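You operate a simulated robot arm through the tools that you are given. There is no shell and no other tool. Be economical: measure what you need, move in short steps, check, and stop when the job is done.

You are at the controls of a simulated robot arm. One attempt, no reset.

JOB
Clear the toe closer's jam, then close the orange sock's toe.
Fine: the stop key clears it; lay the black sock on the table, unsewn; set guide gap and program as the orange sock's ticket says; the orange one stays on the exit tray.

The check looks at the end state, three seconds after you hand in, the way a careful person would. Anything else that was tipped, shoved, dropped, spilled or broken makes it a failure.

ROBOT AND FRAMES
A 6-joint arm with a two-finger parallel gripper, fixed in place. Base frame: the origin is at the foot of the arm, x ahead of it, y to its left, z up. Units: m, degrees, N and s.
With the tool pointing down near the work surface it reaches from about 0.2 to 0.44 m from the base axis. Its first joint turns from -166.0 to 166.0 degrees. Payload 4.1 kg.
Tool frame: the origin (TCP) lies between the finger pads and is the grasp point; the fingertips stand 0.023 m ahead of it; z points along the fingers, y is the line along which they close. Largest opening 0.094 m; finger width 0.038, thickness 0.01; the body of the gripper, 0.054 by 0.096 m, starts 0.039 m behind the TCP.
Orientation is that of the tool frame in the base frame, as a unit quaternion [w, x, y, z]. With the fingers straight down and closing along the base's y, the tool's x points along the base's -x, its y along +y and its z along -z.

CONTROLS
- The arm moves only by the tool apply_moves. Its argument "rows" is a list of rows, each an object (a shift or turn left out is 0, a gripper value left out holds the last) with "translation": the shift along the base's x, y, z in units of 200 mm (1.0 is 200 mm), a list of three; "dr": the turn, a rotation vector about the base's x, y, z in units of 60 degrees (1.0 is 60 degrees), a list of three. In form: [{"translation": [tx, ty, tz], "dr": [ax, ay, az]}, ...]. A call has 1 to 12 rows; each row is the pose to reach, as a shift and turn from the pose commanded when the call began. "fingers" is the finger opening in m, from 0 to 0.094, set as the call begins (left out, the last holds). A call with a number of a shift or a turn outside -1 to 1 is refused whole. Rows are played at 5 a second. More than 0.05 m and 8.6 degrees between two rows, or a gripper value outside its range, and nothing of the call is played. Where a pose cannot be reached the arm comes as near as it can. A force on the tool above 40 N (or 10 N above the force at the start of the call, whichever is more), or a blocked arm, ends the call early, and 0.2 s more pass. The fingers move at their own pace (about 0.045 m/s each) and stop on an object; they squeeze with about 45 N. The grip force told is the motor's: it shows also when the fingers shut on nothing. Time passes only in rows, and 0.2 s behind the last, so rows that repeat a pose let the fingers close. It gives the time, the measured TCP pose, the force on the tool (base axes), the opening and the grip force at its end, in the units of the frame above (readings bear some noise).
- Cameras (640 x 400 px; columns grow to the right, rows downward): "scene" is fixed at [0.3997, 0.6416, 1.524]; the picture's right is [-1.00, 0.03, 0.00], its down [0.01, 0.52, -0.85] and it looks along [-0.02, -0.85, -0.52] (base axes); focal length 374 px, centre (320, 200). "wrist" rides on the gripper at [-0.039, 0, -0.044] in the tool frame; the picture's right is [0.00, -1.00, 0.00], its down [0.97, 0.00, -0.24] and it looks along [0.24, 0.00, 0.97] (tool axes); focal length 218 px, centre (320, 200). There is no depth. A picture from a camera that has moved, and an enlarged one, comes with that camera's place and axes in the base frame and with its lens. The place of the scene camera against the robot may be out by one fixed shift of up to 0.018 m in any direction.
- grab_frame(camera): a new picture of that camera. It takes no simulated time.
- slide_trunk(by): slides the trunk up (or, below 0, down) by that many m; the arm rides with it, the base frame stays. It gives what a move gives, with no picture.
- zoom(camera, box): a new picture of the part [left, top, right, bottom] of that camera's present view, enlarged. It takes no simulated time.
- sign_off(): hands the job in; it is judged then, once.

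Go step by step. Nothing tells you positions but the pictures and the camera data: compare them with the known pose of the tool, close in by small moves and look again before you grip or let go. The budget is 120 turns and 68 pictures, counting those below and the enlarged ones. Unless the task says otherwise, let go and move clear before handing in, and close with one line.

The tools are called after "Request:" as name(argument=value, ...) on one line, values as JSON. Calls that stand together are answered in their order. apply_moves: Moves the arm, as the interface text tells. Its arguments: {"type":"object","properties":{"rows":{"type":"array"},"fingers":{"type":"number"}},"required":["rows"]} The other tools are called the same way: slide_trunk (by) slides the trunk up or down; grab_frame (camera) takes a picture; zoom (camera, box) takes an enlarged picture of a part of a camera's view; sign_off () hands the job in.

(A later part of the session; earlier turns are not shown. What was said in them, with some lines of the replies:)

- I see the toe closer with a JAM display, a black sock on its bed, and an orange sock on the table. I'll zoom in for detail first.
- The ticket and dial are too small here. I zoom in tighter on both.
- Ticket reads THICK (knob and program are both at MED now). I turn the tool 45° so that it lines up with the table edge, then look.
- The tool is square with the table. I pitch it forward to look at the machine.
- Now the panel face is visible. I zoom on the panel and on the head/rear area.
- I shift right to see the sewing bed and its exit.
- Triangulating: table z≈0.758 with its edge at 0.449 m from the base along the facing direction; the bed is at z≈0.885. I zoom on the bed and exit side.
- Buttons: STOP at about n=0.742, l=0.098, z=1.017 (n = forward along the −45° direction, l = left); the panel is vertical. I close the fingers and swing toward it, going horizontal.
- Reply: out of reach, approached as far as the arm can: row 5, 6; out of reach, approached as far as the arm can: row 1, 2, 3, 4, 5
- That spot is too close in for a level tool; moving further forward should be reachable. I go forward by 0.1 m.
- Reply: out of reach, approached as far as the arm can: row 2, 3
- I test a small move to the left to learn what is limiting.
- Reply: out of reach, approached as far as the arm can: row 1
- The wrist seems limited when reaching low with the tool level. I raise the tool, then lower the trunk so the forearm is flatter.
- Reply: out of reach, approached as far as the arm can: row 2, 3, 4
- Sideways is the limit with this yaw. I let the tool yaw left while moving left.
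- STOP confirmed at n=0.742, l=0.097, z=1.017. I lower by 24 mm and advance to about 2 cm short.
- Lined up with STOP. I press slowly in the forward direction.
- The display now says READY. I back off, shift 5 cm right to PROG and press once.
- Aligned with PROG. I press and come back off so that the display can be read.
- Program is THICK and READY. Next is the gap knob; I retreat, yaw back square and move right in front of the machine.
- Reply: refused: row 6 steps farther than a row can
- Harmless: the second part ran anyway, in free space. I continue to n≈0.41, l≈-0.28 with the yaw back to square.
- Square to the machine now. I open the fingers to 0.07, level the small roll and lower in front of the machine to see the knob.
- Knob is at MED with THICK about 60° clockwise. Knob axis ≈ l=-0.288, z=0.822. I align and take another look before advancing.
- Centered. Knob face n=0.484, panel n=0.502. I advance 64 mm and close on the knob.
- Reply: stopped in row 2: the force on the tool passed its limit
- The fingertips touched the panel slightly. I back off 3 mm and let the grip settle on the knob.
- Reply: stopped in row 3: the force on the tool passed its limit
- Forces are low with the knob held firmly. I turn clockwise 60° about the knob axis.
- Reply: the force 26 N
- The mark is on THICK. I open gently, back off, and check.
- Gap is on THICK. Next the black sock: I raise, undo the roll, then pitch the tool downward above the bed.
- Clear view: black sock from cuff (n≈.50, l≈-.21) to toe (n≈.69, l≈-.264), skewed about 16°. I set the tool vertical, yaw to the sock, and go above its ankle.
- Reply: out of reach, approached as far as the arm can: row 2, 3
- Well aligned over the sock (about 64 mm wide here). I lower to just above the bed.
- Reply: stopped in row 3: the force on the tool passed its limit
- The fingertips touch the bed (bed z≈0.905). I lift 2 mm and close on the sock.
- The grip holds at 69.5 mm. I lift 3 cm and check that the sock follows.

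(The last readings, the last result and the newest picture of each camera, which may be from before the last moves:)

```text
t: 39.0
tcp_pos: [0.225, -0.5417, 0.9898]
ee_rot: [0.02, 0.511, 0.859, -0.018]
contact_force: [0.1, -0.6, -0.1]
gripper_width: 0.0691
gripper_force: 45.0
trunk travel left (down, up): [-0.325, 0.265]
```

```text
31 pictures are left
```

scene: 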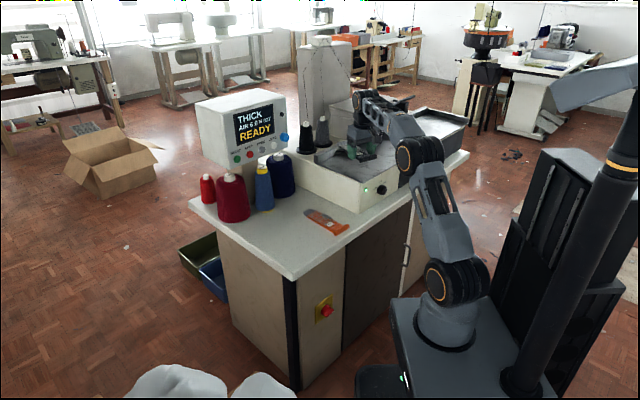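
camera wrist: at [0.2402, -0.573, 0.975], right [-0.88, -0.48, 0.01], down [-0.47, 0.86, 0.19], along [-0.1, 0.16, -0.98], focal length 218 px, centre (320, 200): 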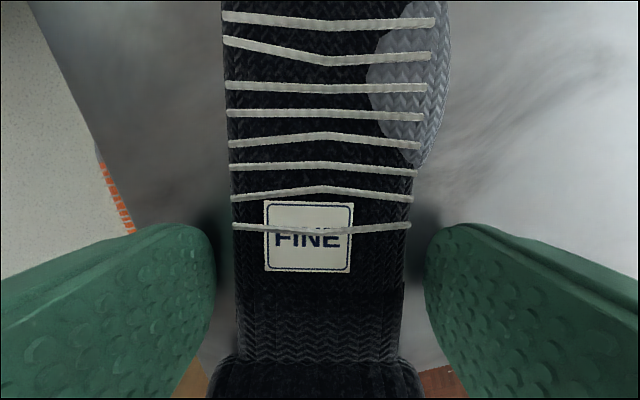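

Request:
zoom(camera="scene", box=[300, 120, 420, 220])

Request:
grab_frame(camera="wrist")

```text
4.00 times, centred on (360, 170) of scene
camera zoom: at [0.3997, 0.6416, 1.524], right [-1.0, 0.03, 0.0], down [0.01, 0.52, -0.85], along [-0.02, -0.85, -0.52], focal length 1494 px, centre (160, 320)
```

zoom: 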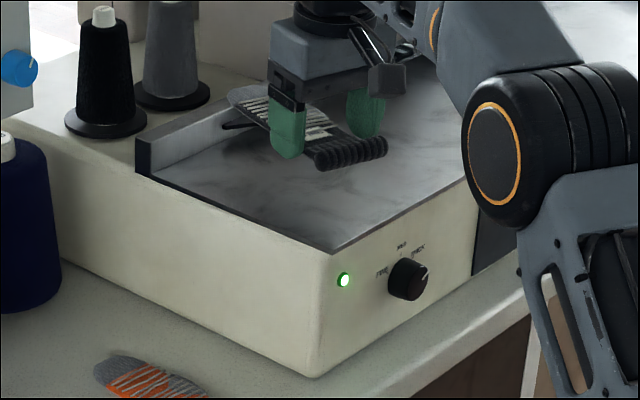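

```text
29 pictures are left
camera wrist: at [0.2417, -0.5739, 1.0343], right [-0.88, -0.48, 0.01], down [-0.47, 0.86, 0.19], along [-0.1, 0.16, -0.98], focal length 218 px, centre (320, 200)
```

wrist: 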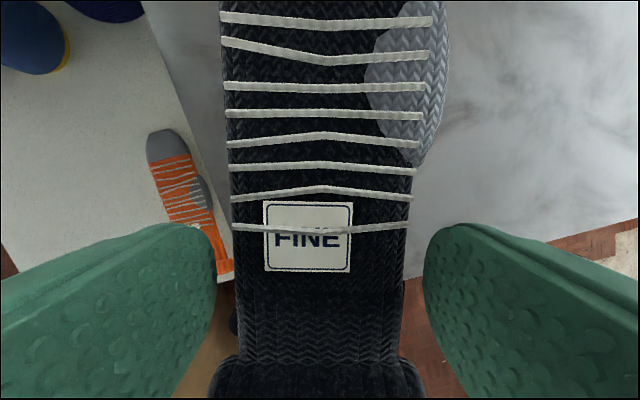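

Sock is held. I carry it left at this height, yawing with the arm, to a free table spot left of the orange sock.

Request:
apply_moves(rows=[{"translation": [0.08, 0.12, 0.05], "dr": [0, 0, 0.06]}, {"translation": [0.22, 0.26, 0.05], "dr": [0, 0, 0.12]}, {"translation": [0.36, 0.4, 0.05], "dr": [0, 0, 0.18]}, {"translation": [0.5, 0.54, 0.05], "dr": [0, 0, 0.24]}, {"translation": [0.64, 0.68, 0.05], "dr": [0, 0, 0.3]}, {"translation": [0.78, 0.82, 0.05], "dr": [0, 0, 0.36]}, {"translation": [0.92, 0.96, 0.05], "dr": [0, 0, 0.42]}, {"translation": [0.95, 0.99, 0.05], "dr": [0, 0, 0.45]}])

Request:
grab_frame(camera="wrist")

```text
t: 40.8
tcp_pos: [0.4132, -0.3411, 0.9999]
ee_rot: [0.023, 0.294, 0.955, -0.013]
contact_force: [-0.1, -0.3, -0.8]
gripper_width: 0.0688
gripper_force: 44.7
trunk travel left (down, up): [-0.325, 0.265]
```

```text
28 pictures are left
camera wrist: at [0.4438, -0.3617, 1.0456], right [-0.56, -0.83, 0.01], down [-0.81, 0.56, 0.19], along [-0.16, 0.1, -0.98], focal length 218 px, centre (320, 200)
```

wrist: 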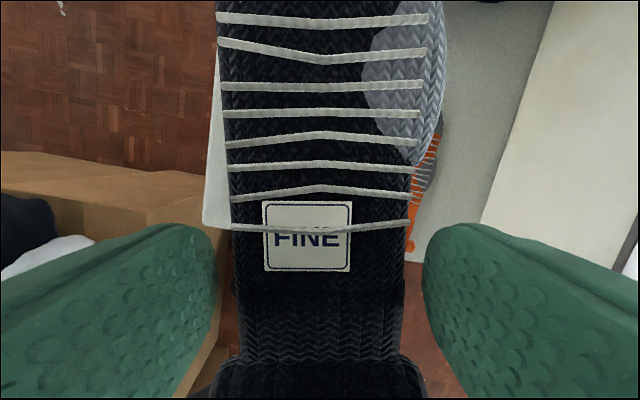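

Over a free spot (l≈0.05). I lower with the trunk, keeping the arm's pose, and then look.

Request:
slide_trunk(by=-0.18)

Request:
zoom(camera="scene", box=[190, 140, 440, 300])

```text
t: 42.8
tcp_pos: [0.4131, -0.3425, 0.8213]
ee_rot: [0.024, 0.296, 0.955, -0.013]
contact_force: [0.7, -0.5, -0.5]
gripper_width: 0.0685
gripper_force: 45.8
trunk travel left (down, up): [-0.145, 0.445]
```

```text
2.50 times, centred on (315, 220) of scene
camera zoom: at [0.3997, 0.6416, 1.524], right [-1.0, 0.03, 0.0], down [0.01, 0.52, -0.85], along [-0.02, -0.85, -0.52], focal length 934 px, centre (332, 150)
```

zoom: 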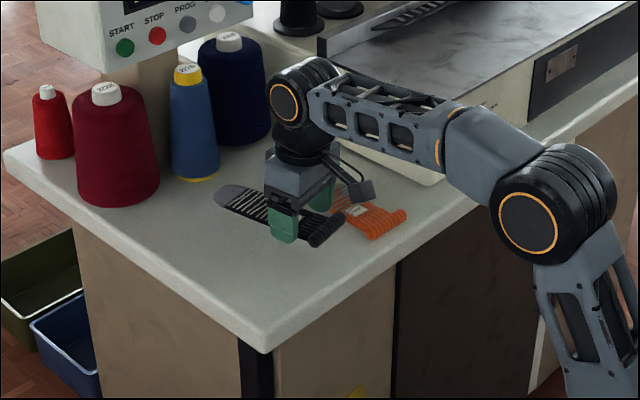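

Path is clear. I descend in fine steps.

Request:
apply_moves(rows=[{"translation": [0, 0, -0.08]}, {"translation": [0, 0, -0.13]}, {"translation": [0, 0, -0.16]}, {"translation": [0, 0, -0.18]}, {"translation": [0, 0, -0.195]}])

```text
t: 44.0
tcp_pos: [0.4136, -0.3414, 0.784]
ee_rot: [0.028, 0.295, 0.955, -0.013]
contact_force: [5.8, -5.0, 26.3]
gripper_width: 0.0685
gripper_force: 45.4
trunk travel left (down, up): [-0.145, 0.445]
```

Touching the table. I ease the pressure and release.

Request:
apply_moves(rows=[{"translation": [0, 0, 0.01]}])

Request:
apply_moves(rows=[{}, {}, {}], fingers=0.085)

Request:
apply_moves(rows=[{"translation": [0, 0, 0.1]}, {"translation": [0, 0, 0.3]}, {"translation": [0, 0, 0.5]}])

Request:
grab_frame(camera="wrist")

```text
t: 44.4
tcp_pos: [0.414, -0.3421, 0.7841]
ee_rot: [0.026, 0.295, 0.955, -0.013]
contact_force: [8.2, -7.7, 24.4]
gripper_width: 0.0685
gripper_force: 44.9
trunk travel left (down, up): [-0.145, 0.445]
```

```text
t: 45.2
tcp_pos: [0.4113, -0.3425, 0.7847]
ee_rot: [0.024, 0.294, 0.955, -0.013]
contact_force: [-8.0, -24.0, 26.0]
gripper_width: 0.0742
gripper_force: 0.1
trunk travel left (down, up): [-0.145, 0.445]
```

```text
t: 46.0
tcp_pos: [0.4131, -0.3415, 0.8811]
ee_rot: [0.022, 0.296, 0.955, -0.011]
contact_force: [-0.4, -0.5, -0.3]
gripper_width: 0.0851
gripper_force: 0.0
trunk travel left (down, up): [-0.145, 0.445]
```

```text
26 pictures are left
camera wrist: at [0.4424, -0.3623, 0.926], right [-0.57, -0.82, 0.01], down [-0.81, 0.56, 0.19], along [-0.16, 0.1, -0.98], focal length 218 px, centre (320, 200)
```

wrist: 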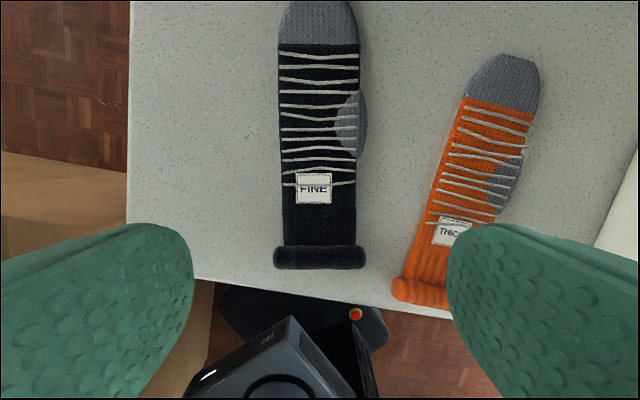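

Black sock lies flat on the table. Orange: cuff n≈.481, l≈-.044; toe n≈.653, l≈-.056. I move above its ankle and align yaw.

Request:
apply_moves(rows=[{"translation": [-0.12, -0.12, 0], "dr": [0, 0, -0.08]}, {"translation": [-0.24, -0.24, 0], "dr": [0, 0, -0.16]}, {"translation": [-0.345, -0.345, 0], "dr": [0, 0, -0.238]}, {"translation": [-0.345, -0.345, 0], "dr": [0, 0, -0.238]}], fingers=0.083)

Request:
grab_frame(camera="wrist")

```text
t: 47.0
tcp_pos: [0.3448, -0.4114, 0.8841]
ee_rot: [0.021, 0.413, 0.91, -0.016]
contact_force: [0.5, 0.8, 0.8]
gripper_width: 0.0832
gripper_force: 0.1
trunk travel left (down, up): [-0.145, 0.445]
```

```text
25 pictures are left
camera wrist: at [0.3684, -0.4389, 0.9296], right [-0.75, -0.66, 0.01], down [-0.65, 0.74, 0.19], along [-0.13, 0.14, -0.98], focal length 218 px, centre (320, 200)
```

wrist: 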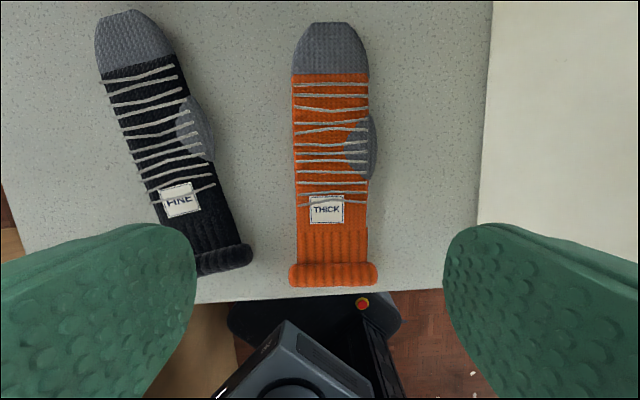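

Yaw is right; I shift 9 mm right to centre, then descend.

Request:
apply_moves(rows=[{"translation": [-0.034, -0.03, 0]}, {"translation": [-0.034, -0.03, -0.15]}, {"translation": [-0.034, -0.03, -0.32]}, {"translation": [-0.034, -0.03, -0.43]}, {"translation": [-0.034, -0.03, -0.48]}])

Request:
grab_frame(camera="wrist")

```text
t: 48.2
tcp_pos: [0.3387, -0.4182, 0.7871]
ee_rot: [0.022, 0.413, 0.91, -0.015]
contact_force: [0.4, 1.0, -0.1]
gripper_width: 0.0831
gripper_force: 0.1
trunk travel left (down, up): [-0.145, 0.445]
```

```text
24 pictures are left
camera wrist: at [0.3621, -0.445, 0.8329], right [-0.75, -0.66, 0.01], down [-0.65, 0.74, 0.19], along [-0.13, 0.14, -0.98], focal length 218 px, centre (320, 200)
```

wrist: 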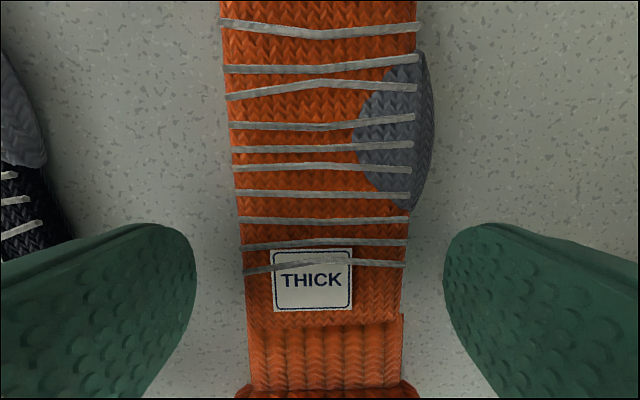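

Centred around the sock and just clear of the table. I close and lift.

Request:
apply_moves(rows=[{}, {}, {}, {}, {}], fingers=0.03)

Request:
apply_moves(rows=[{"translation": [0, 0, 0.1]}, {"translation": [0, 0, 0.25]}, {"translation": [0, 0, 0.4]}])

Request:
slide_trunk(by=0.16)

Request:
grab_frame(camera="wrist")

```text
t: 49.4
tcp_pos: [0.3375, -0.4181, 0.7876]
ee_rot: [0.022, 0.412, 0.911, -0.016]
contact_force: [-0.3, -0.9, 0.2]
gripper_width: 0.0686
gripper_force: 44.4
trunk travel left (down, up): [-0.145, 0.445]
```

```text
t: 50.2
tcp_pos: [0.3386, -0.4182, 0.8677]
ee_rot: [0.021, 0.413, 0.911, -0.015]
contact_force: [0.5, 0.5, -0.8]
gripper_width: 0.0686
gripper_force: 45.7
trunk travel left (down, up): [-0.145, 0.445]
```

```text
t: 52.0
tcp_pos: [0.3395, -0.4182, 1.0267]
ee_rot: [0.022, 0.412, 0.911, -0.015]
contact_force: [0.0, 0.3, 0.0]
gripper_width: 0.0686
gripper_force: 45.2
trunk travel left (down, up): [-0.305, 0.285]
```

```text
23 pictures are left
camera wrist: at [0.3636, -0.4454, 1.0728], right [-0.75, -0.66, 0.01], down [-0.65, 0.74, 0.19], along [-0.13, 0.14, -0.98], focal length 218 px, centre (320, 200)
```

wrist: 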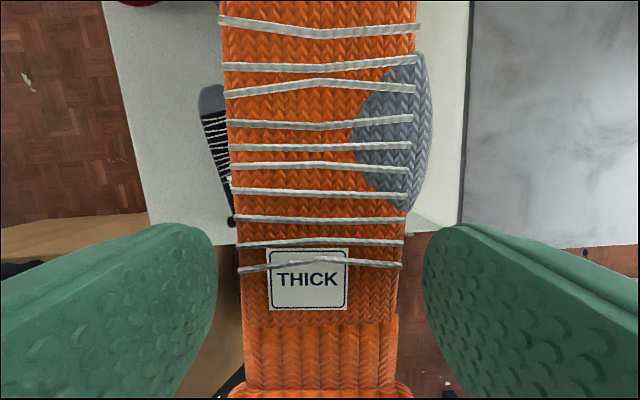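

Orange is held. Now the bed is empty, so I look closely at the guide entry to decide where the toe goes.

Request:
zoom(camera="scene", box=[310, 95, 410, 170])

Request:
zoom(camera="scene", box=[390, 90, 490, 165])

```text
5.33 times, centred on (360, 132) of scene
camera zoom: at [0.3997, 0.6416, 1.524], right [-1.0, 0.03, 0.0], down [0.01, 0.52, -0.85], along [-0.02, -0.85, -0.52], focal length 1992 px, centre (107, 560)
```

zoom: 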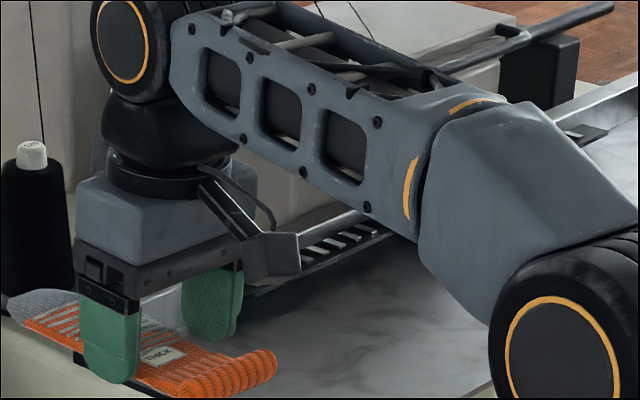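

```text
5.33 times, centred on (440, 128) of scene
camera zoom: at [0.3997, 0.6416, 1.524], right [-1.0, 0.03, 0.0], down [0.01, 0.52, -0.85], along [-0.02, -0.85, -0.52], focal length 1992 px, centre (-320, 587)
```

zoom: 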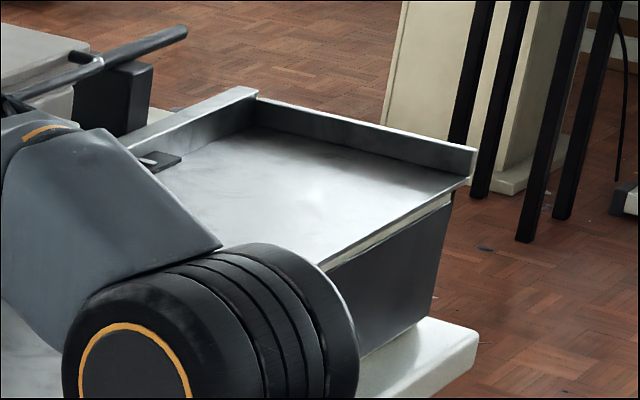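

The exit tray is the walled right end; the guide comb's lead-in tip is at about n=.70, l=-.27, z≈.918. I'll lay the orange sock square with its toe at n≈.685, l≈-.25, just at the lead-in. Moving over the bed.

Request:
apply_moves(rows=[{"translation": [-0.12, -0.13, 0], "dr": [0, 0, 0.03]}, {"translation": [-0.24, -0.26, 0], "dr": [0, 0, 0.062]}, {"translation": [-0.36, -0.4, 0], "dr": [0, 0, 0.062]}, {"translation": [-0.48, -0.56, 0], "dr": [0, 0, 0.062]}, {"translation": [-0.604, -0.72, 0], "dr": [0, 0, 0.062]}, {"translation": [-0.604, -0.768, -0.05], "dr": [0, 0, 0.062]}])

Request:
grab_frame(camera="wrist")

Request:
zoom(camera="scene", box=[310, 95, 430, 195])

```text
t: 53.5
tcp_pos: [0.2149, -0.5571, 1.0113]
ee_rot: [0.022, 0.381, 0.924, -0.015]
contact_force: [0.3, -0.7, 0.9]
gripper_width: 0.0683
gripper_force: 45.1
out of reach, approached as far as the arm can: row 5, 6
trunk travel left (down, up): [-0.305, 0.285]
```

```text
20 pictures are left
camera wrist: at [0.2406, -0.5824, 1.0572], right [-0.71, -0.71, 0.01], down [-0.69, 0.69, 0.19], along [-0.14, 0.13, -0.98], focal length 218 px, centre (320, 200)
```

wrist: 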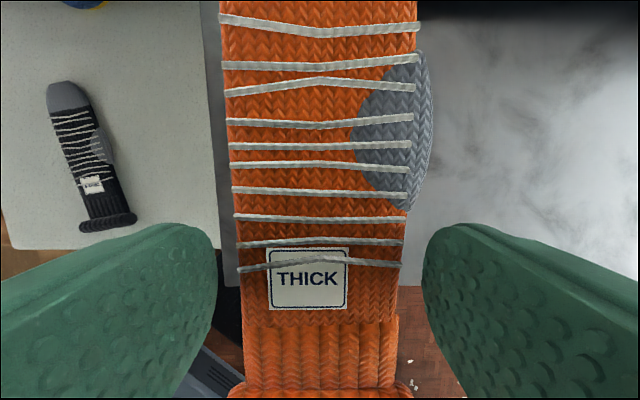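

```text
4.00 times, centred on (370, 145) of scene
camera zoom: at [0.3997, 0.6416, 1.524], right [-1.0, 0.03, 0.0], down [0.01, 0.52, -0.85], along [-0.02, -0.85, -0.52], focal length 1494 px, centre (120, 420)
```

zoom: 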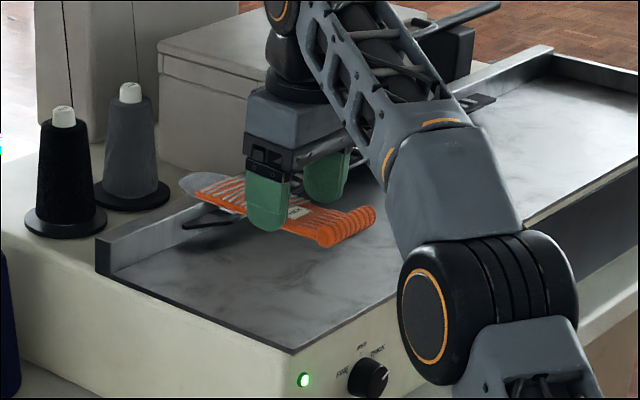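

Slightly out of reach at this height; lower down the reach grows. I descend while asking for 13 mm more forward.

Request:
apply_moves(rows=[{"translation": [0.0, 0.0, -0.12]}, {"translation": [0.01, -0.03, -0.24]}, {"translation": [0.018, -0.074, -0.33]}])

Request:
zoom(camera="scene", box=[320, 110, 400, 177])

```text
t: 54.2
tcp_pos: [0.2178, -0.5737, 0.9425]
ee_rot: [0.022, 0.382, 0.924, -0.015]
contact_force: [0.1, -0.3, 0.9]
gripper_width: 0.0685
gripper_force: 44.9
trunk travel left (down, up): [-0.305, 0.285]
```

```text
5.97 times, centred on (360, 144) of scene
camera zoom: at [0.3997, 0.6416, 1.524], right [-1.0, 0.03, 0.0], down [0.01, 0.52, -0.85], along [-0.02, -0.85, -0.52], focal length 2230 px, centre (81, 537)
```

zoom: 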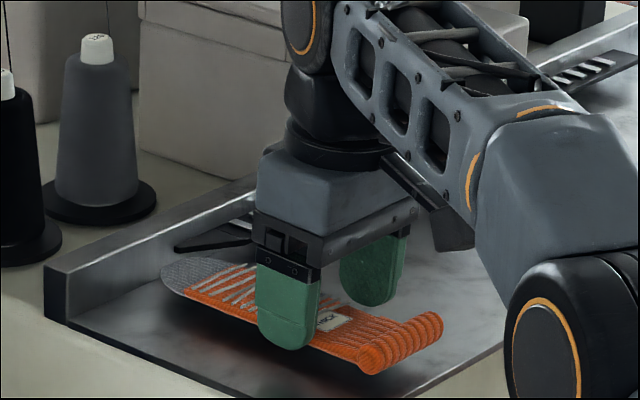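

Toe is just in front of the lead-in. I lower the last centimetre.

Request:
apply_moves(rows=[{"translation": [0.0, 0.0, -0.03]}, {"translation": [0.0, 0.0, -0.045]}, {"translation": [0.0, 0.0, -0.053]}, {"translation": [0.0, 0.0, -0.058]}])

Request:
zoom(camera="scene", box=[320, 110, 400, 177])

```text
t: 55.2
tcp_pos: [0.2185, -0.5732, 0.9317]
ee_rot: [0.022, 0.382, 0.924, -0.015]
contact_force: [-0.4, -0.2, -1.0]
gripper_width: 0.0686
gripper_force: 45.4
trunk travel left (down, up): [-0.305, 0.285]
```

```text
5.97 times, centred on (360, 144) of scene
camera zoom: at [0.3997, 0.6416, 1.524], right [-1.0, 0.03, 0.0], down [0.01, 0.52, -0.85], along [-0.02, -0.85, -0.52], focal length 2230 px, centre (81, 537)
```

zoom: 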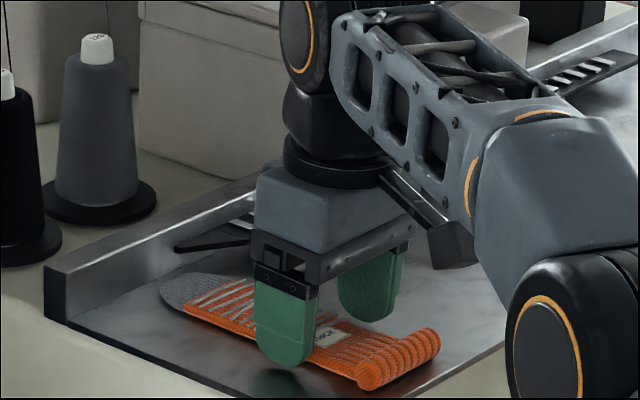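

Request:
apply_moves(rows=[{"translation": [0.0, 0.0, -0.01]}, {"translation": [0.0, 0.0, -0.015]}])

Request:
apply_moves(rows=[{}, {}, {}], fingers=0.085)

Request:
apply_moves(rows=[{"translation": [0, 0, 0.1]}, {"translation": [-0.05, 0.05, 0.3]}, {"translation": [-0.15, 0.15, 0.5]}, {"translation": [-0.25, 0.25, 0.7]}])

Request:
grab_frame(camera="wrist")

```text
t: 55.9
tcp_pos: [0.2186, -0.574, 0.9313]
ee_rot: [0.023, 0.382, 0.924, -0.016]
contact_force: [-0.1, -2.4, 19.7]
gripper_width: 0.0688
gripper_force: 45.2
trunk travel left (down, up): [-0.305, 0.285]
```

```text
t: 56.6
tcp_pos: [0.2177, -0.5734, 0.9302]
ee_rot: [0.022, 0.382, 0.924, -0.013]
contact_force: [-7.5, -4.8, 9.2]
gripper_width: 0.081
gripper_force: 0.0
trunk travel left (down, up): [-0.305, 0.285]
```

```text
t: 57.6
tcp_pos: [0.17, -0.5256, 1.0713]
ee_rot: [0.022, 0.382, 0.924, -0.015]
contact_force: [0.0, -0.9, 0.3]
gripper_width: 0.085
gripper_force: 0.1
trunk travel left (down, up): [-0.305, 0.285]
```

```text
16 pictures are left
camera wrist: at [0.1961, -0.55, 1.1159], right [-0.71, -0.71, 0.01], down [-0.69, 0.69, 0.19], along [-0.14, 0.13, -0.98], focal length 218 px, centre (320, 200)
```

wrist: 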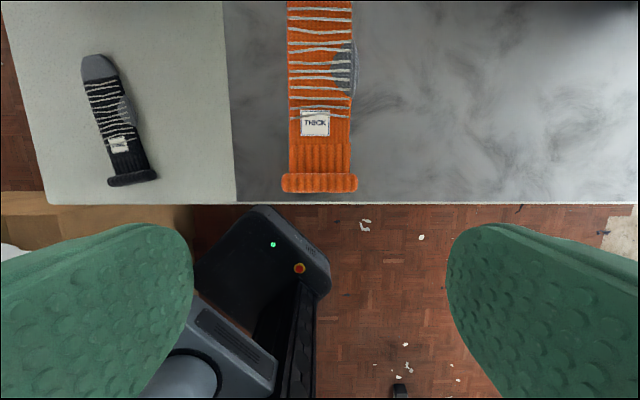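

Orange lies square on the bed at the guide. Now START: I close the fingers, swing left and level the tool in two parts.

Request:
apply_moves(rows=[{"translation": [0.1, 0.1, 0.1], "dr": [0, 0, 0.06]}, {"translation": [0.22, 0.22, 0.2], "dr": [0, 0, 0.12]}, {"translation": [0.35, 0.35, 0.25], "dr": [0, 0, 0.18]}, {"translation": [0.47, 0.47, 0.25], "dr": [0, 0, 0.24]}, {"translation": [0.6, 0.6, 0.25], "dr": [0, 0, 0.3]}, {"translation": [0.75, 0.75, 0.25], "dr": [0, 0, 0.36]}, {"translation": [0.85, 0.85, 0.25], "dr": [0, 0, 0.4]}], fingers=0)

Request:
apply_moves(rows=[{"dr": [-0.04, -0.112, 0]}, {"dr": [-0.08, -0.225, 0]}, {"dr": [-0.12, -0.337, 0]}, {"dr": [-0.16, -0.45, 0]}, {"dr": [-0.2, -0.56, 0]}, {"dr": [-0.245, -0.685, 0]}])

Request:
apply_moves(rows=[{"translation": [0.06, -0.06, -0.05], "dr": [-0.04, -0.11, 0]}, {"translation": [0.12, -0.12, -0.1], "dr": [-0.08, -0.215, 0]}, {"translation": [0.18, -0.18, -0.15], "dr": [-0.12, -0.32, 0]}, {"translation": [0.24, -0.24, -0.2], "dr": [-0.16, -0.43, 0]}, {"translation": [0.3, -0.3, -0.25], "dr": [-0.2, -0.535, 0]}, {"translation": [0.35, -0.35, -0.3], "dr": [-0.23, -0.64, 0]}])

Request:
grab_frame(camera="wrist")

```text
t: 59.2
tcp_pos: [0.3407, -0.3557, 1.1218]
ee_rot: [0.024, 0.182, 0.983, -0.01]
contact_force: [0.2, 0.5, 0.1]
gripper_width: 0.0004
gripper_force: 42.8
trunk travel left (down, up): [-0.305, 0.285]
```

```text
t: 60.6
tcp_pos: [0.3379, -0.3548, 1.1198]
ee_rot: [0.391, 0.171, 0.902, -0.07]
contact_force: [0.3, 0.4, -0.7]
gripper_width: 0.0
gripper_force: 41.9
trunk travel left (down, up): [-0.305, 0.285]
```

```text
t: 62.0
tcp_pos: [0.4086, -0.4254, 1.0559]
ee_rot: [0.682, 0.135, 0.71, -0.115]
contact_force: [-0.4, 0.6, -0.1]
gripper_width: 0.0
gripper_force: 42.1
trunk travel left (down, up): [-0.305, 0.285]
```

```text
15 pictures are left
camera wrist: at [0.3687, -0.412, 1.0977], right [-0.35, -0.94, -0.02], down [-0.26, 0.12, -0.96], along [0.9, -0.33, -0.28], focal length 218 px, centre (320, 200)
```

wrist: 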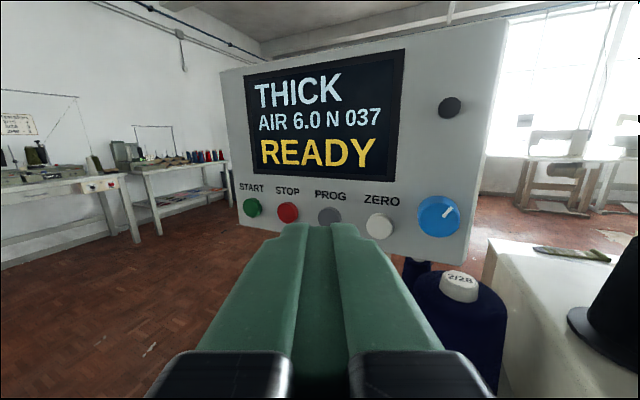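

START ≈ l=.146, z=1.018. I move to just in front of it.

Request:
apply_moves(rows=[{"translation": [0.15, 0.15, -0.04]}, {"translation": [0.3, 0.28, -0.08]}, {"translation": [0.46, 0.39, -0.12]}, {"translation": [0.6, 0.38, -0.16]}, {"translation": [0.73, 0.3, -0.185]}, {"translation": [0.845, 0.21, -0.185]}])

Request:
grab_frame(camera="wrist")

```text
t: 63.5
tcp_pos: [0.5796, -0.3818, 1.023]
ee_rot: [0.681, 0.135, 0.71, -0.115]
contact_force: [0.3, -0.6, -0.9]
gripper_width: 0.0
gripper_force: 42.2
trunk travel left (down, up): [-0.305, 0.285]
```

```text
14 pictures are left
camera wrist: at [0.539, -0.3685, 1.0638], right [-0.35, -0.94, -0.02], down [-0.26, 0.12, -0.96], along [0.9, -0.33, -0.28], focal length 218 px, centre (320, 200)
```

wrist: 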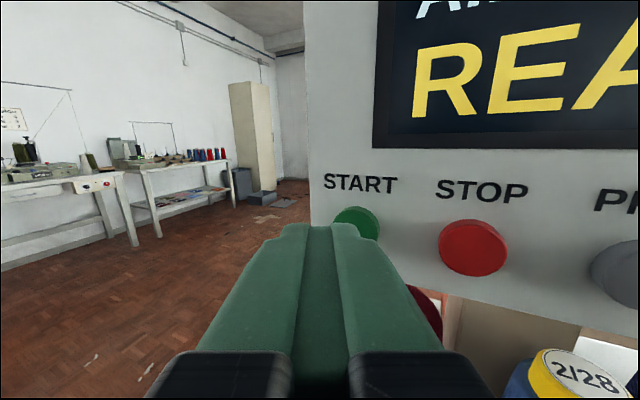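

Nearly lined up; I press START with a 3 mm shift right, then back off a little.

Request:
apply_moves(rows=[{"translation": [0.03, -0.05, -0.01]}, {"translation": [0.07, -0.09, -0.01]}, {"translation": [0.1, -0.12, -0.01]}, {"translation": [0.115, -0.135, -0.01]}, {"translation": [0.13, -0.15, -0.01]}, {"translation": [0.135, -0.155, -0.01]}, {"translation": [0.07, -0.09, -0.01]}, {"translation": [-0.03, 0.03, -0.01]}, {"translation": [-0.15, 0.12, -0.01]}, {"translation": [-0.29, 0.2, 0.0]}])

Request:
grab_frame(camera="scene")

```text
t: 65.7
tcp_pos: [0.522, -0.343, 1.0216]
ee_rot: [0.681, 0.135, 0.71, -0.115]
contact_force: [-0.1, 0.3, -0.4]
gripper_width: 0.0
gripper_force: 42.8
trunk travel left (down, up): [-0.305, 0.285]
```

```text
13 pictures are left
```

scene: 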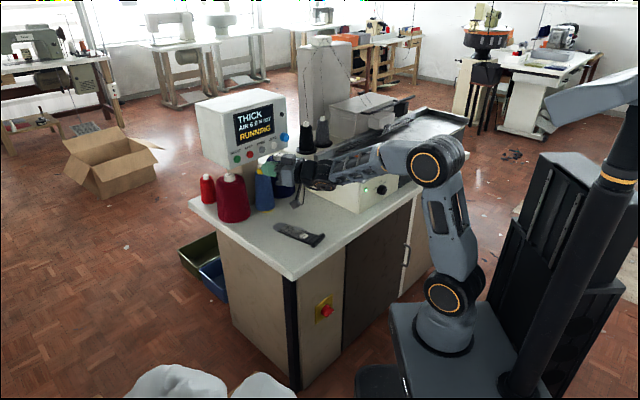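

Display says RUNNING. I raise the arm clear of the bed and let it run.

Request:
apply_moves(rows=[{"translation": [-0.1, 0.1, 0.15]}, {"translation": [-0.2, 0.15, 0.3]}, {"translation": [-0.3, 0.15, 0.45]}, {"translation": [-0.35, 0.15, 0.6]}, {"translation": [-0.35, 0.15, 0.75]}, {"translation": [-0.35, 0.15, 0.75]}, {"translation": [-0.35, 0.15, 0.75]}, {"translation": [-0.35, 0.15, 0.75]}, {"translation": [-0.35, 0.15, 0.75]}, {"translation": [-0.35, 0.15, 0.75]}, {"translation": [-0.35, 0.15, 0.75]}, {"translation": [-0.35, 0.15, 0.75]}])

Request:
grab_frame(camera="scene")

```text
t: 68.2
tcp_pos: [0.451, -0.3128, 1.1762]
ee_rot: [0.682, 0.135, 0.71, -0.115]
contact_force: [1.2, -0.5, 0.2]
gripper_width: 0.0
gripper_force: 42.8
trunk travel left (down, up): [-0.305, 0.285]
```

```text
12 pictures are left
```

scene: 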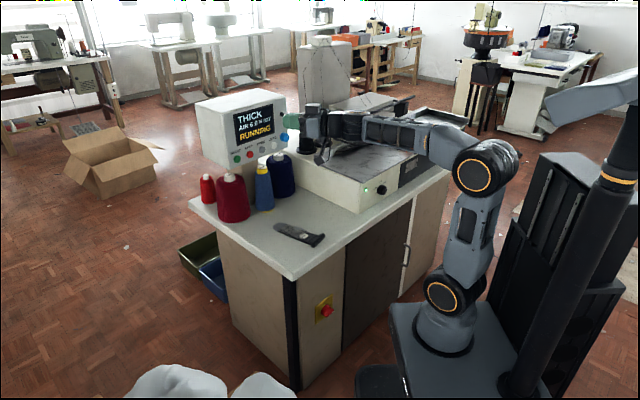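

Request:
apply_moves(rows=[{"translation": [-0.1, 0.1, 0.15]}, {"translation": [-0.2, 0.2, 0.2]}, {"translation": [-0.2, 0.2, 0.2]}, {"translation": [-0.2, 0.2, 0.2]}, {"translation": [-0.2, 0.2, 0.2]}, {"translation": [-0.2, 0.2, 0.2]}, {"translation": [-0.2, 0.2, 0.2]}, {"translation": [-0.2, 0.2, 0.2]}, {"translation": [-0.2, 0.2, 0.2]}, {"translation": [-0.2, 0.2, 0.2]}, {"translation": [-0.2, 0.2, 0.2]}, {"translation": [-0.2, 0.2, 0.2]}])

Request:
apply_moves(rows=[{}, {}, {}, {}, {}, {}, {}, {}, {}, {}, {}, {}])

Request:
zoom(camera="scene", box=[190, 70, 480, 250])

```text
t: 70.8
tcp_pos: [0.4105, -0.2709, 1.2138]
ee_rot: [0.681, 0.136, 0.71, -0.116]
contact_force: [0.7, -0.3, -0.3]
gripper_width: 0.0001
gripper_force: 42.3
trunk travel left (down, up): [-0.305, 0.285]
```

```text
t: 73.5
tcp_pos: [0.4103, -0.2716, 1.2136]
ee_rot: [0.681, 0.135, 0.71, -0.115]
contact_force: [0.5, -0.6, 0.2]
gripper_width: 0.0
gripper_force: 42.7
trunk travel left (down, up): [-0.305, 0.285]
```

```text
2.21 times, centred on (335, 160) of scene
camera zoom: at [0.3997, 0.6416, 1.524], right [-1.0, 0.03, 0.0], down [0.01, 0.52, -0.85], along [-0.02, -0.85, -0.52], focal length 824 px, centre (287, 288)
```

zoom: 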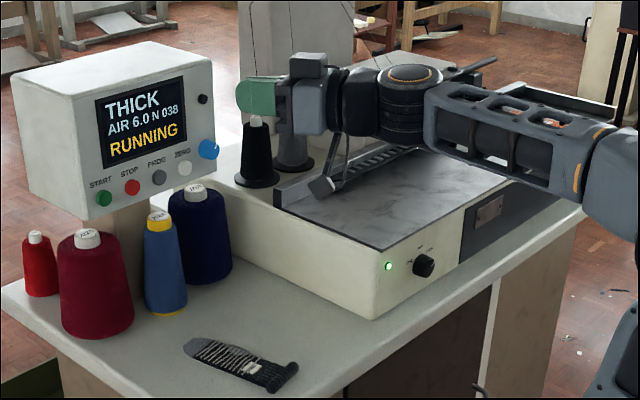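

Count went to 038 and the sock is at the far right behind the forearm. I wait more, swinging the arm left so the tray is visible.

Request:
apply_moves(rows=[{"translation": [0.05, 0.1, 0.05], "dr": [0, 0, 0.1]}, {"translation": [0.05, 0.25, 0.1], "dr": [0, 0, 0.2]}, {"translation": [0.05, 0.4, 0.15], "dr": [0, 0, 0.3]}, {"translation": [0.05, 0.55, 0.2], "dr": [0, 0, 0.4]}, {"translation": [0.05, 0.7, 0.25], "dr": [0, 0, 0.5]}, {"translation": [0.05, 0.85, 0.3], "dr": [0, 0, 0.6]}, {"translation": [0.05, 0.85, 0.3], "dr": [0, 0, 0.6]}, {"translation": [0.05, 0.85, 0.3], "dr": [0, 0, 0.6]}, {"translation": [0.05, 0.85, 0.3], "dr": [0, 0, 0.6]}, {"translation": [0.05, 0.85, 0.3], "dr": [0, 0, 0.6]}])

Request:
zoom(camera="scene", box=[190, 70, 480, 250])

```text
t: 75.7
tcp_pos: [0.4193, -0.1012, 1.272]
ee_rot: [0.684, -0.092, 0.717, 0.102]
contact_force: [0.1, -0.6, 0.2]
gripper_width: 0.0001
gripper_force: 42.1
trunk travel left (down, up): [-0.305, 0.285]
```

```text
2.21 times, centred on (335, 160) of scene
camera zoom: at [0.3997, 0.6416, 1.524], right [-1.0, 0.03, 0.0], down [0.01, 0.52, -0.85], along [-0.02, -0.85, -0.52], focal length 824 px, centre (287, 288)
```

zoom: 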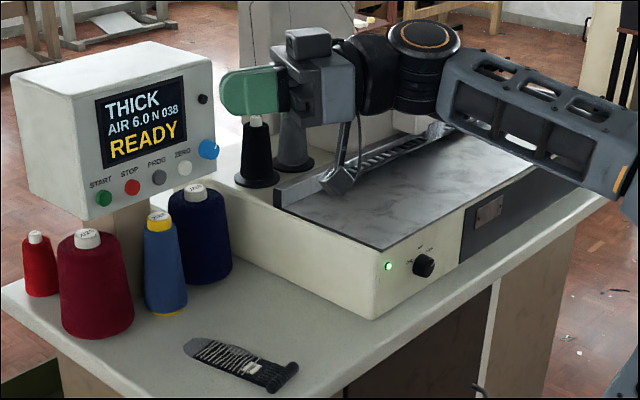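

READY with count 038. I swing further left to see the tray.

Request:
apply_moves(rows=[{"translation": [0.0, 0.18, 0], "dr": [0, 0, 0.1]}, {"translation": [0.0, 0.36, 0], "dr": [0, 0, 0.2]}, {"translation": [0.0, 0.54, 0], "dr": [0, 0, 0.3]}, {"translation": [-0.05, 0.72, 0], "dr": [0, 0, 0.4]}, {"translation": [-0.1, 0.9, 0], "dr": [0, 0, 0.5]}])

Request:
zoom(camera="scene", box=[310, 70, 480, 220])

```text
t: 76.8
tcp_pos: [0.4008, 0.0807, 1.2706]
ee_rot: [0.634, -0.273, 0.669, 0.275]
contact_force: [-0.6, -0.5, -0.7]
gripper_width: 0.0002
gripper_force: 42.0
trunk travel left (down, up): [-0.305, 0.285]
```

```text
2.67 times, centred on (395, 145) of scene
camera zoom: at [0.3997, 0.6416, 1.524], right [-1.0, 0.03, 0.0], down [0.01, 0.52, -0.85], along [-0.02, -0.85, -0.52], focal length 996 px, centre (120, 347)
```

zoom: 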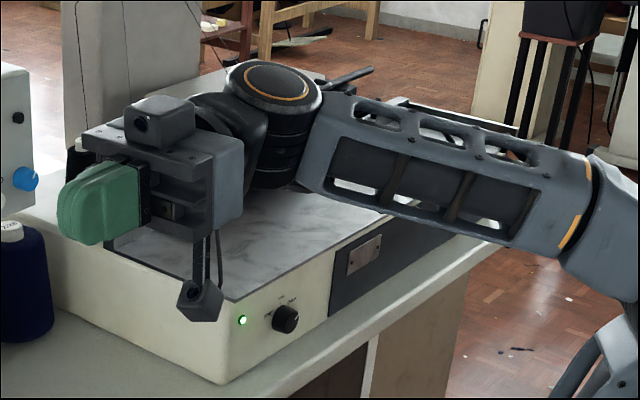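

The forearm still hides the tray; I lower the trunk 0.25 m, clear of the table.

Request:
slide_trunk(by=-0.25)

Request:
zoom(camera="scene", box=[310, 70, 480, 220])

```text
t: 79.4
tcp_pos: [0.4012, 0.0797, 1.0203]
ee_rot: [0.635, -0.272, 0.669, 0.273]
contact_force: [-0.2, -0.2, 0.4]
gripper_width: 0.0
gripper_force: 42.3
trunk travel left (down, up): [-0.055, 0.535]
```

```text
2.67 times, centred on (395, 145) of scene
camera zoom: at [0.3997, 0.6416, 1.524], right [-1.0, 0.03, 0.0], down [0.01, 0.52, -0.85], along [-0.02, -0.85, -0.52], focal length 996 px, centre (120, 347)
```

zoom: 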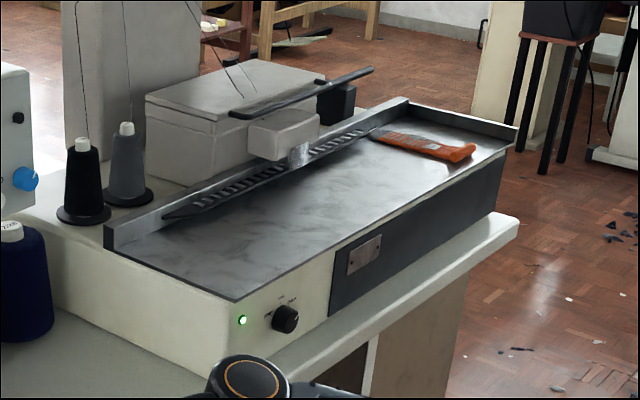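

Orange is on the exit tray. I check its toe, plus the black sock and overall scene.

Request:
zoom(camera="scene", box=[400, 95, 445, 125])

Request:
grab_frame(camera="scene")

```text
13.33 times, centred on (422, 110) of scene
camera zoom: at [0.3997, 0.6416, 1.524], right [-1.0, 0.03, 0.0], down [0.01, 0.52, -0.85], along [-0.02, -0.85, -0.52], focal length 4979 px, centre (-1047, 1400)
```

zoom: 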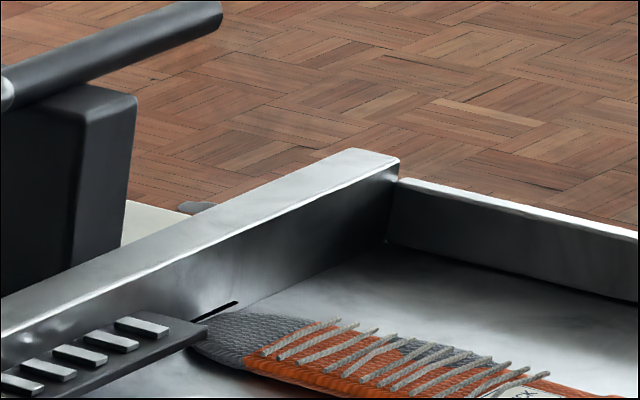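

```text
6 pictures are left
```

scene: 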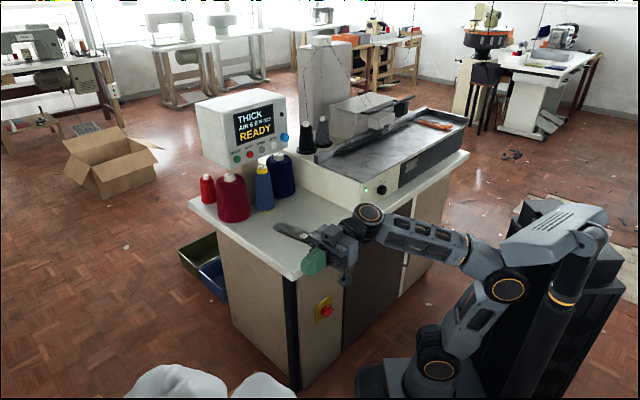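

The orange toe shows a closing seam and the sock lies on the exit tray. The count is 038 and the display reads READY, with gap and program both on THICK. The black sock lies unsewn on the table, the arm is clear, so I hand in.

Request:
sign_off()

```text
The job is handed in.
```

The jam is cleared, the orange sock's toe is closed and it's on the exit tray, and the black sock is lying unsewn on the table.
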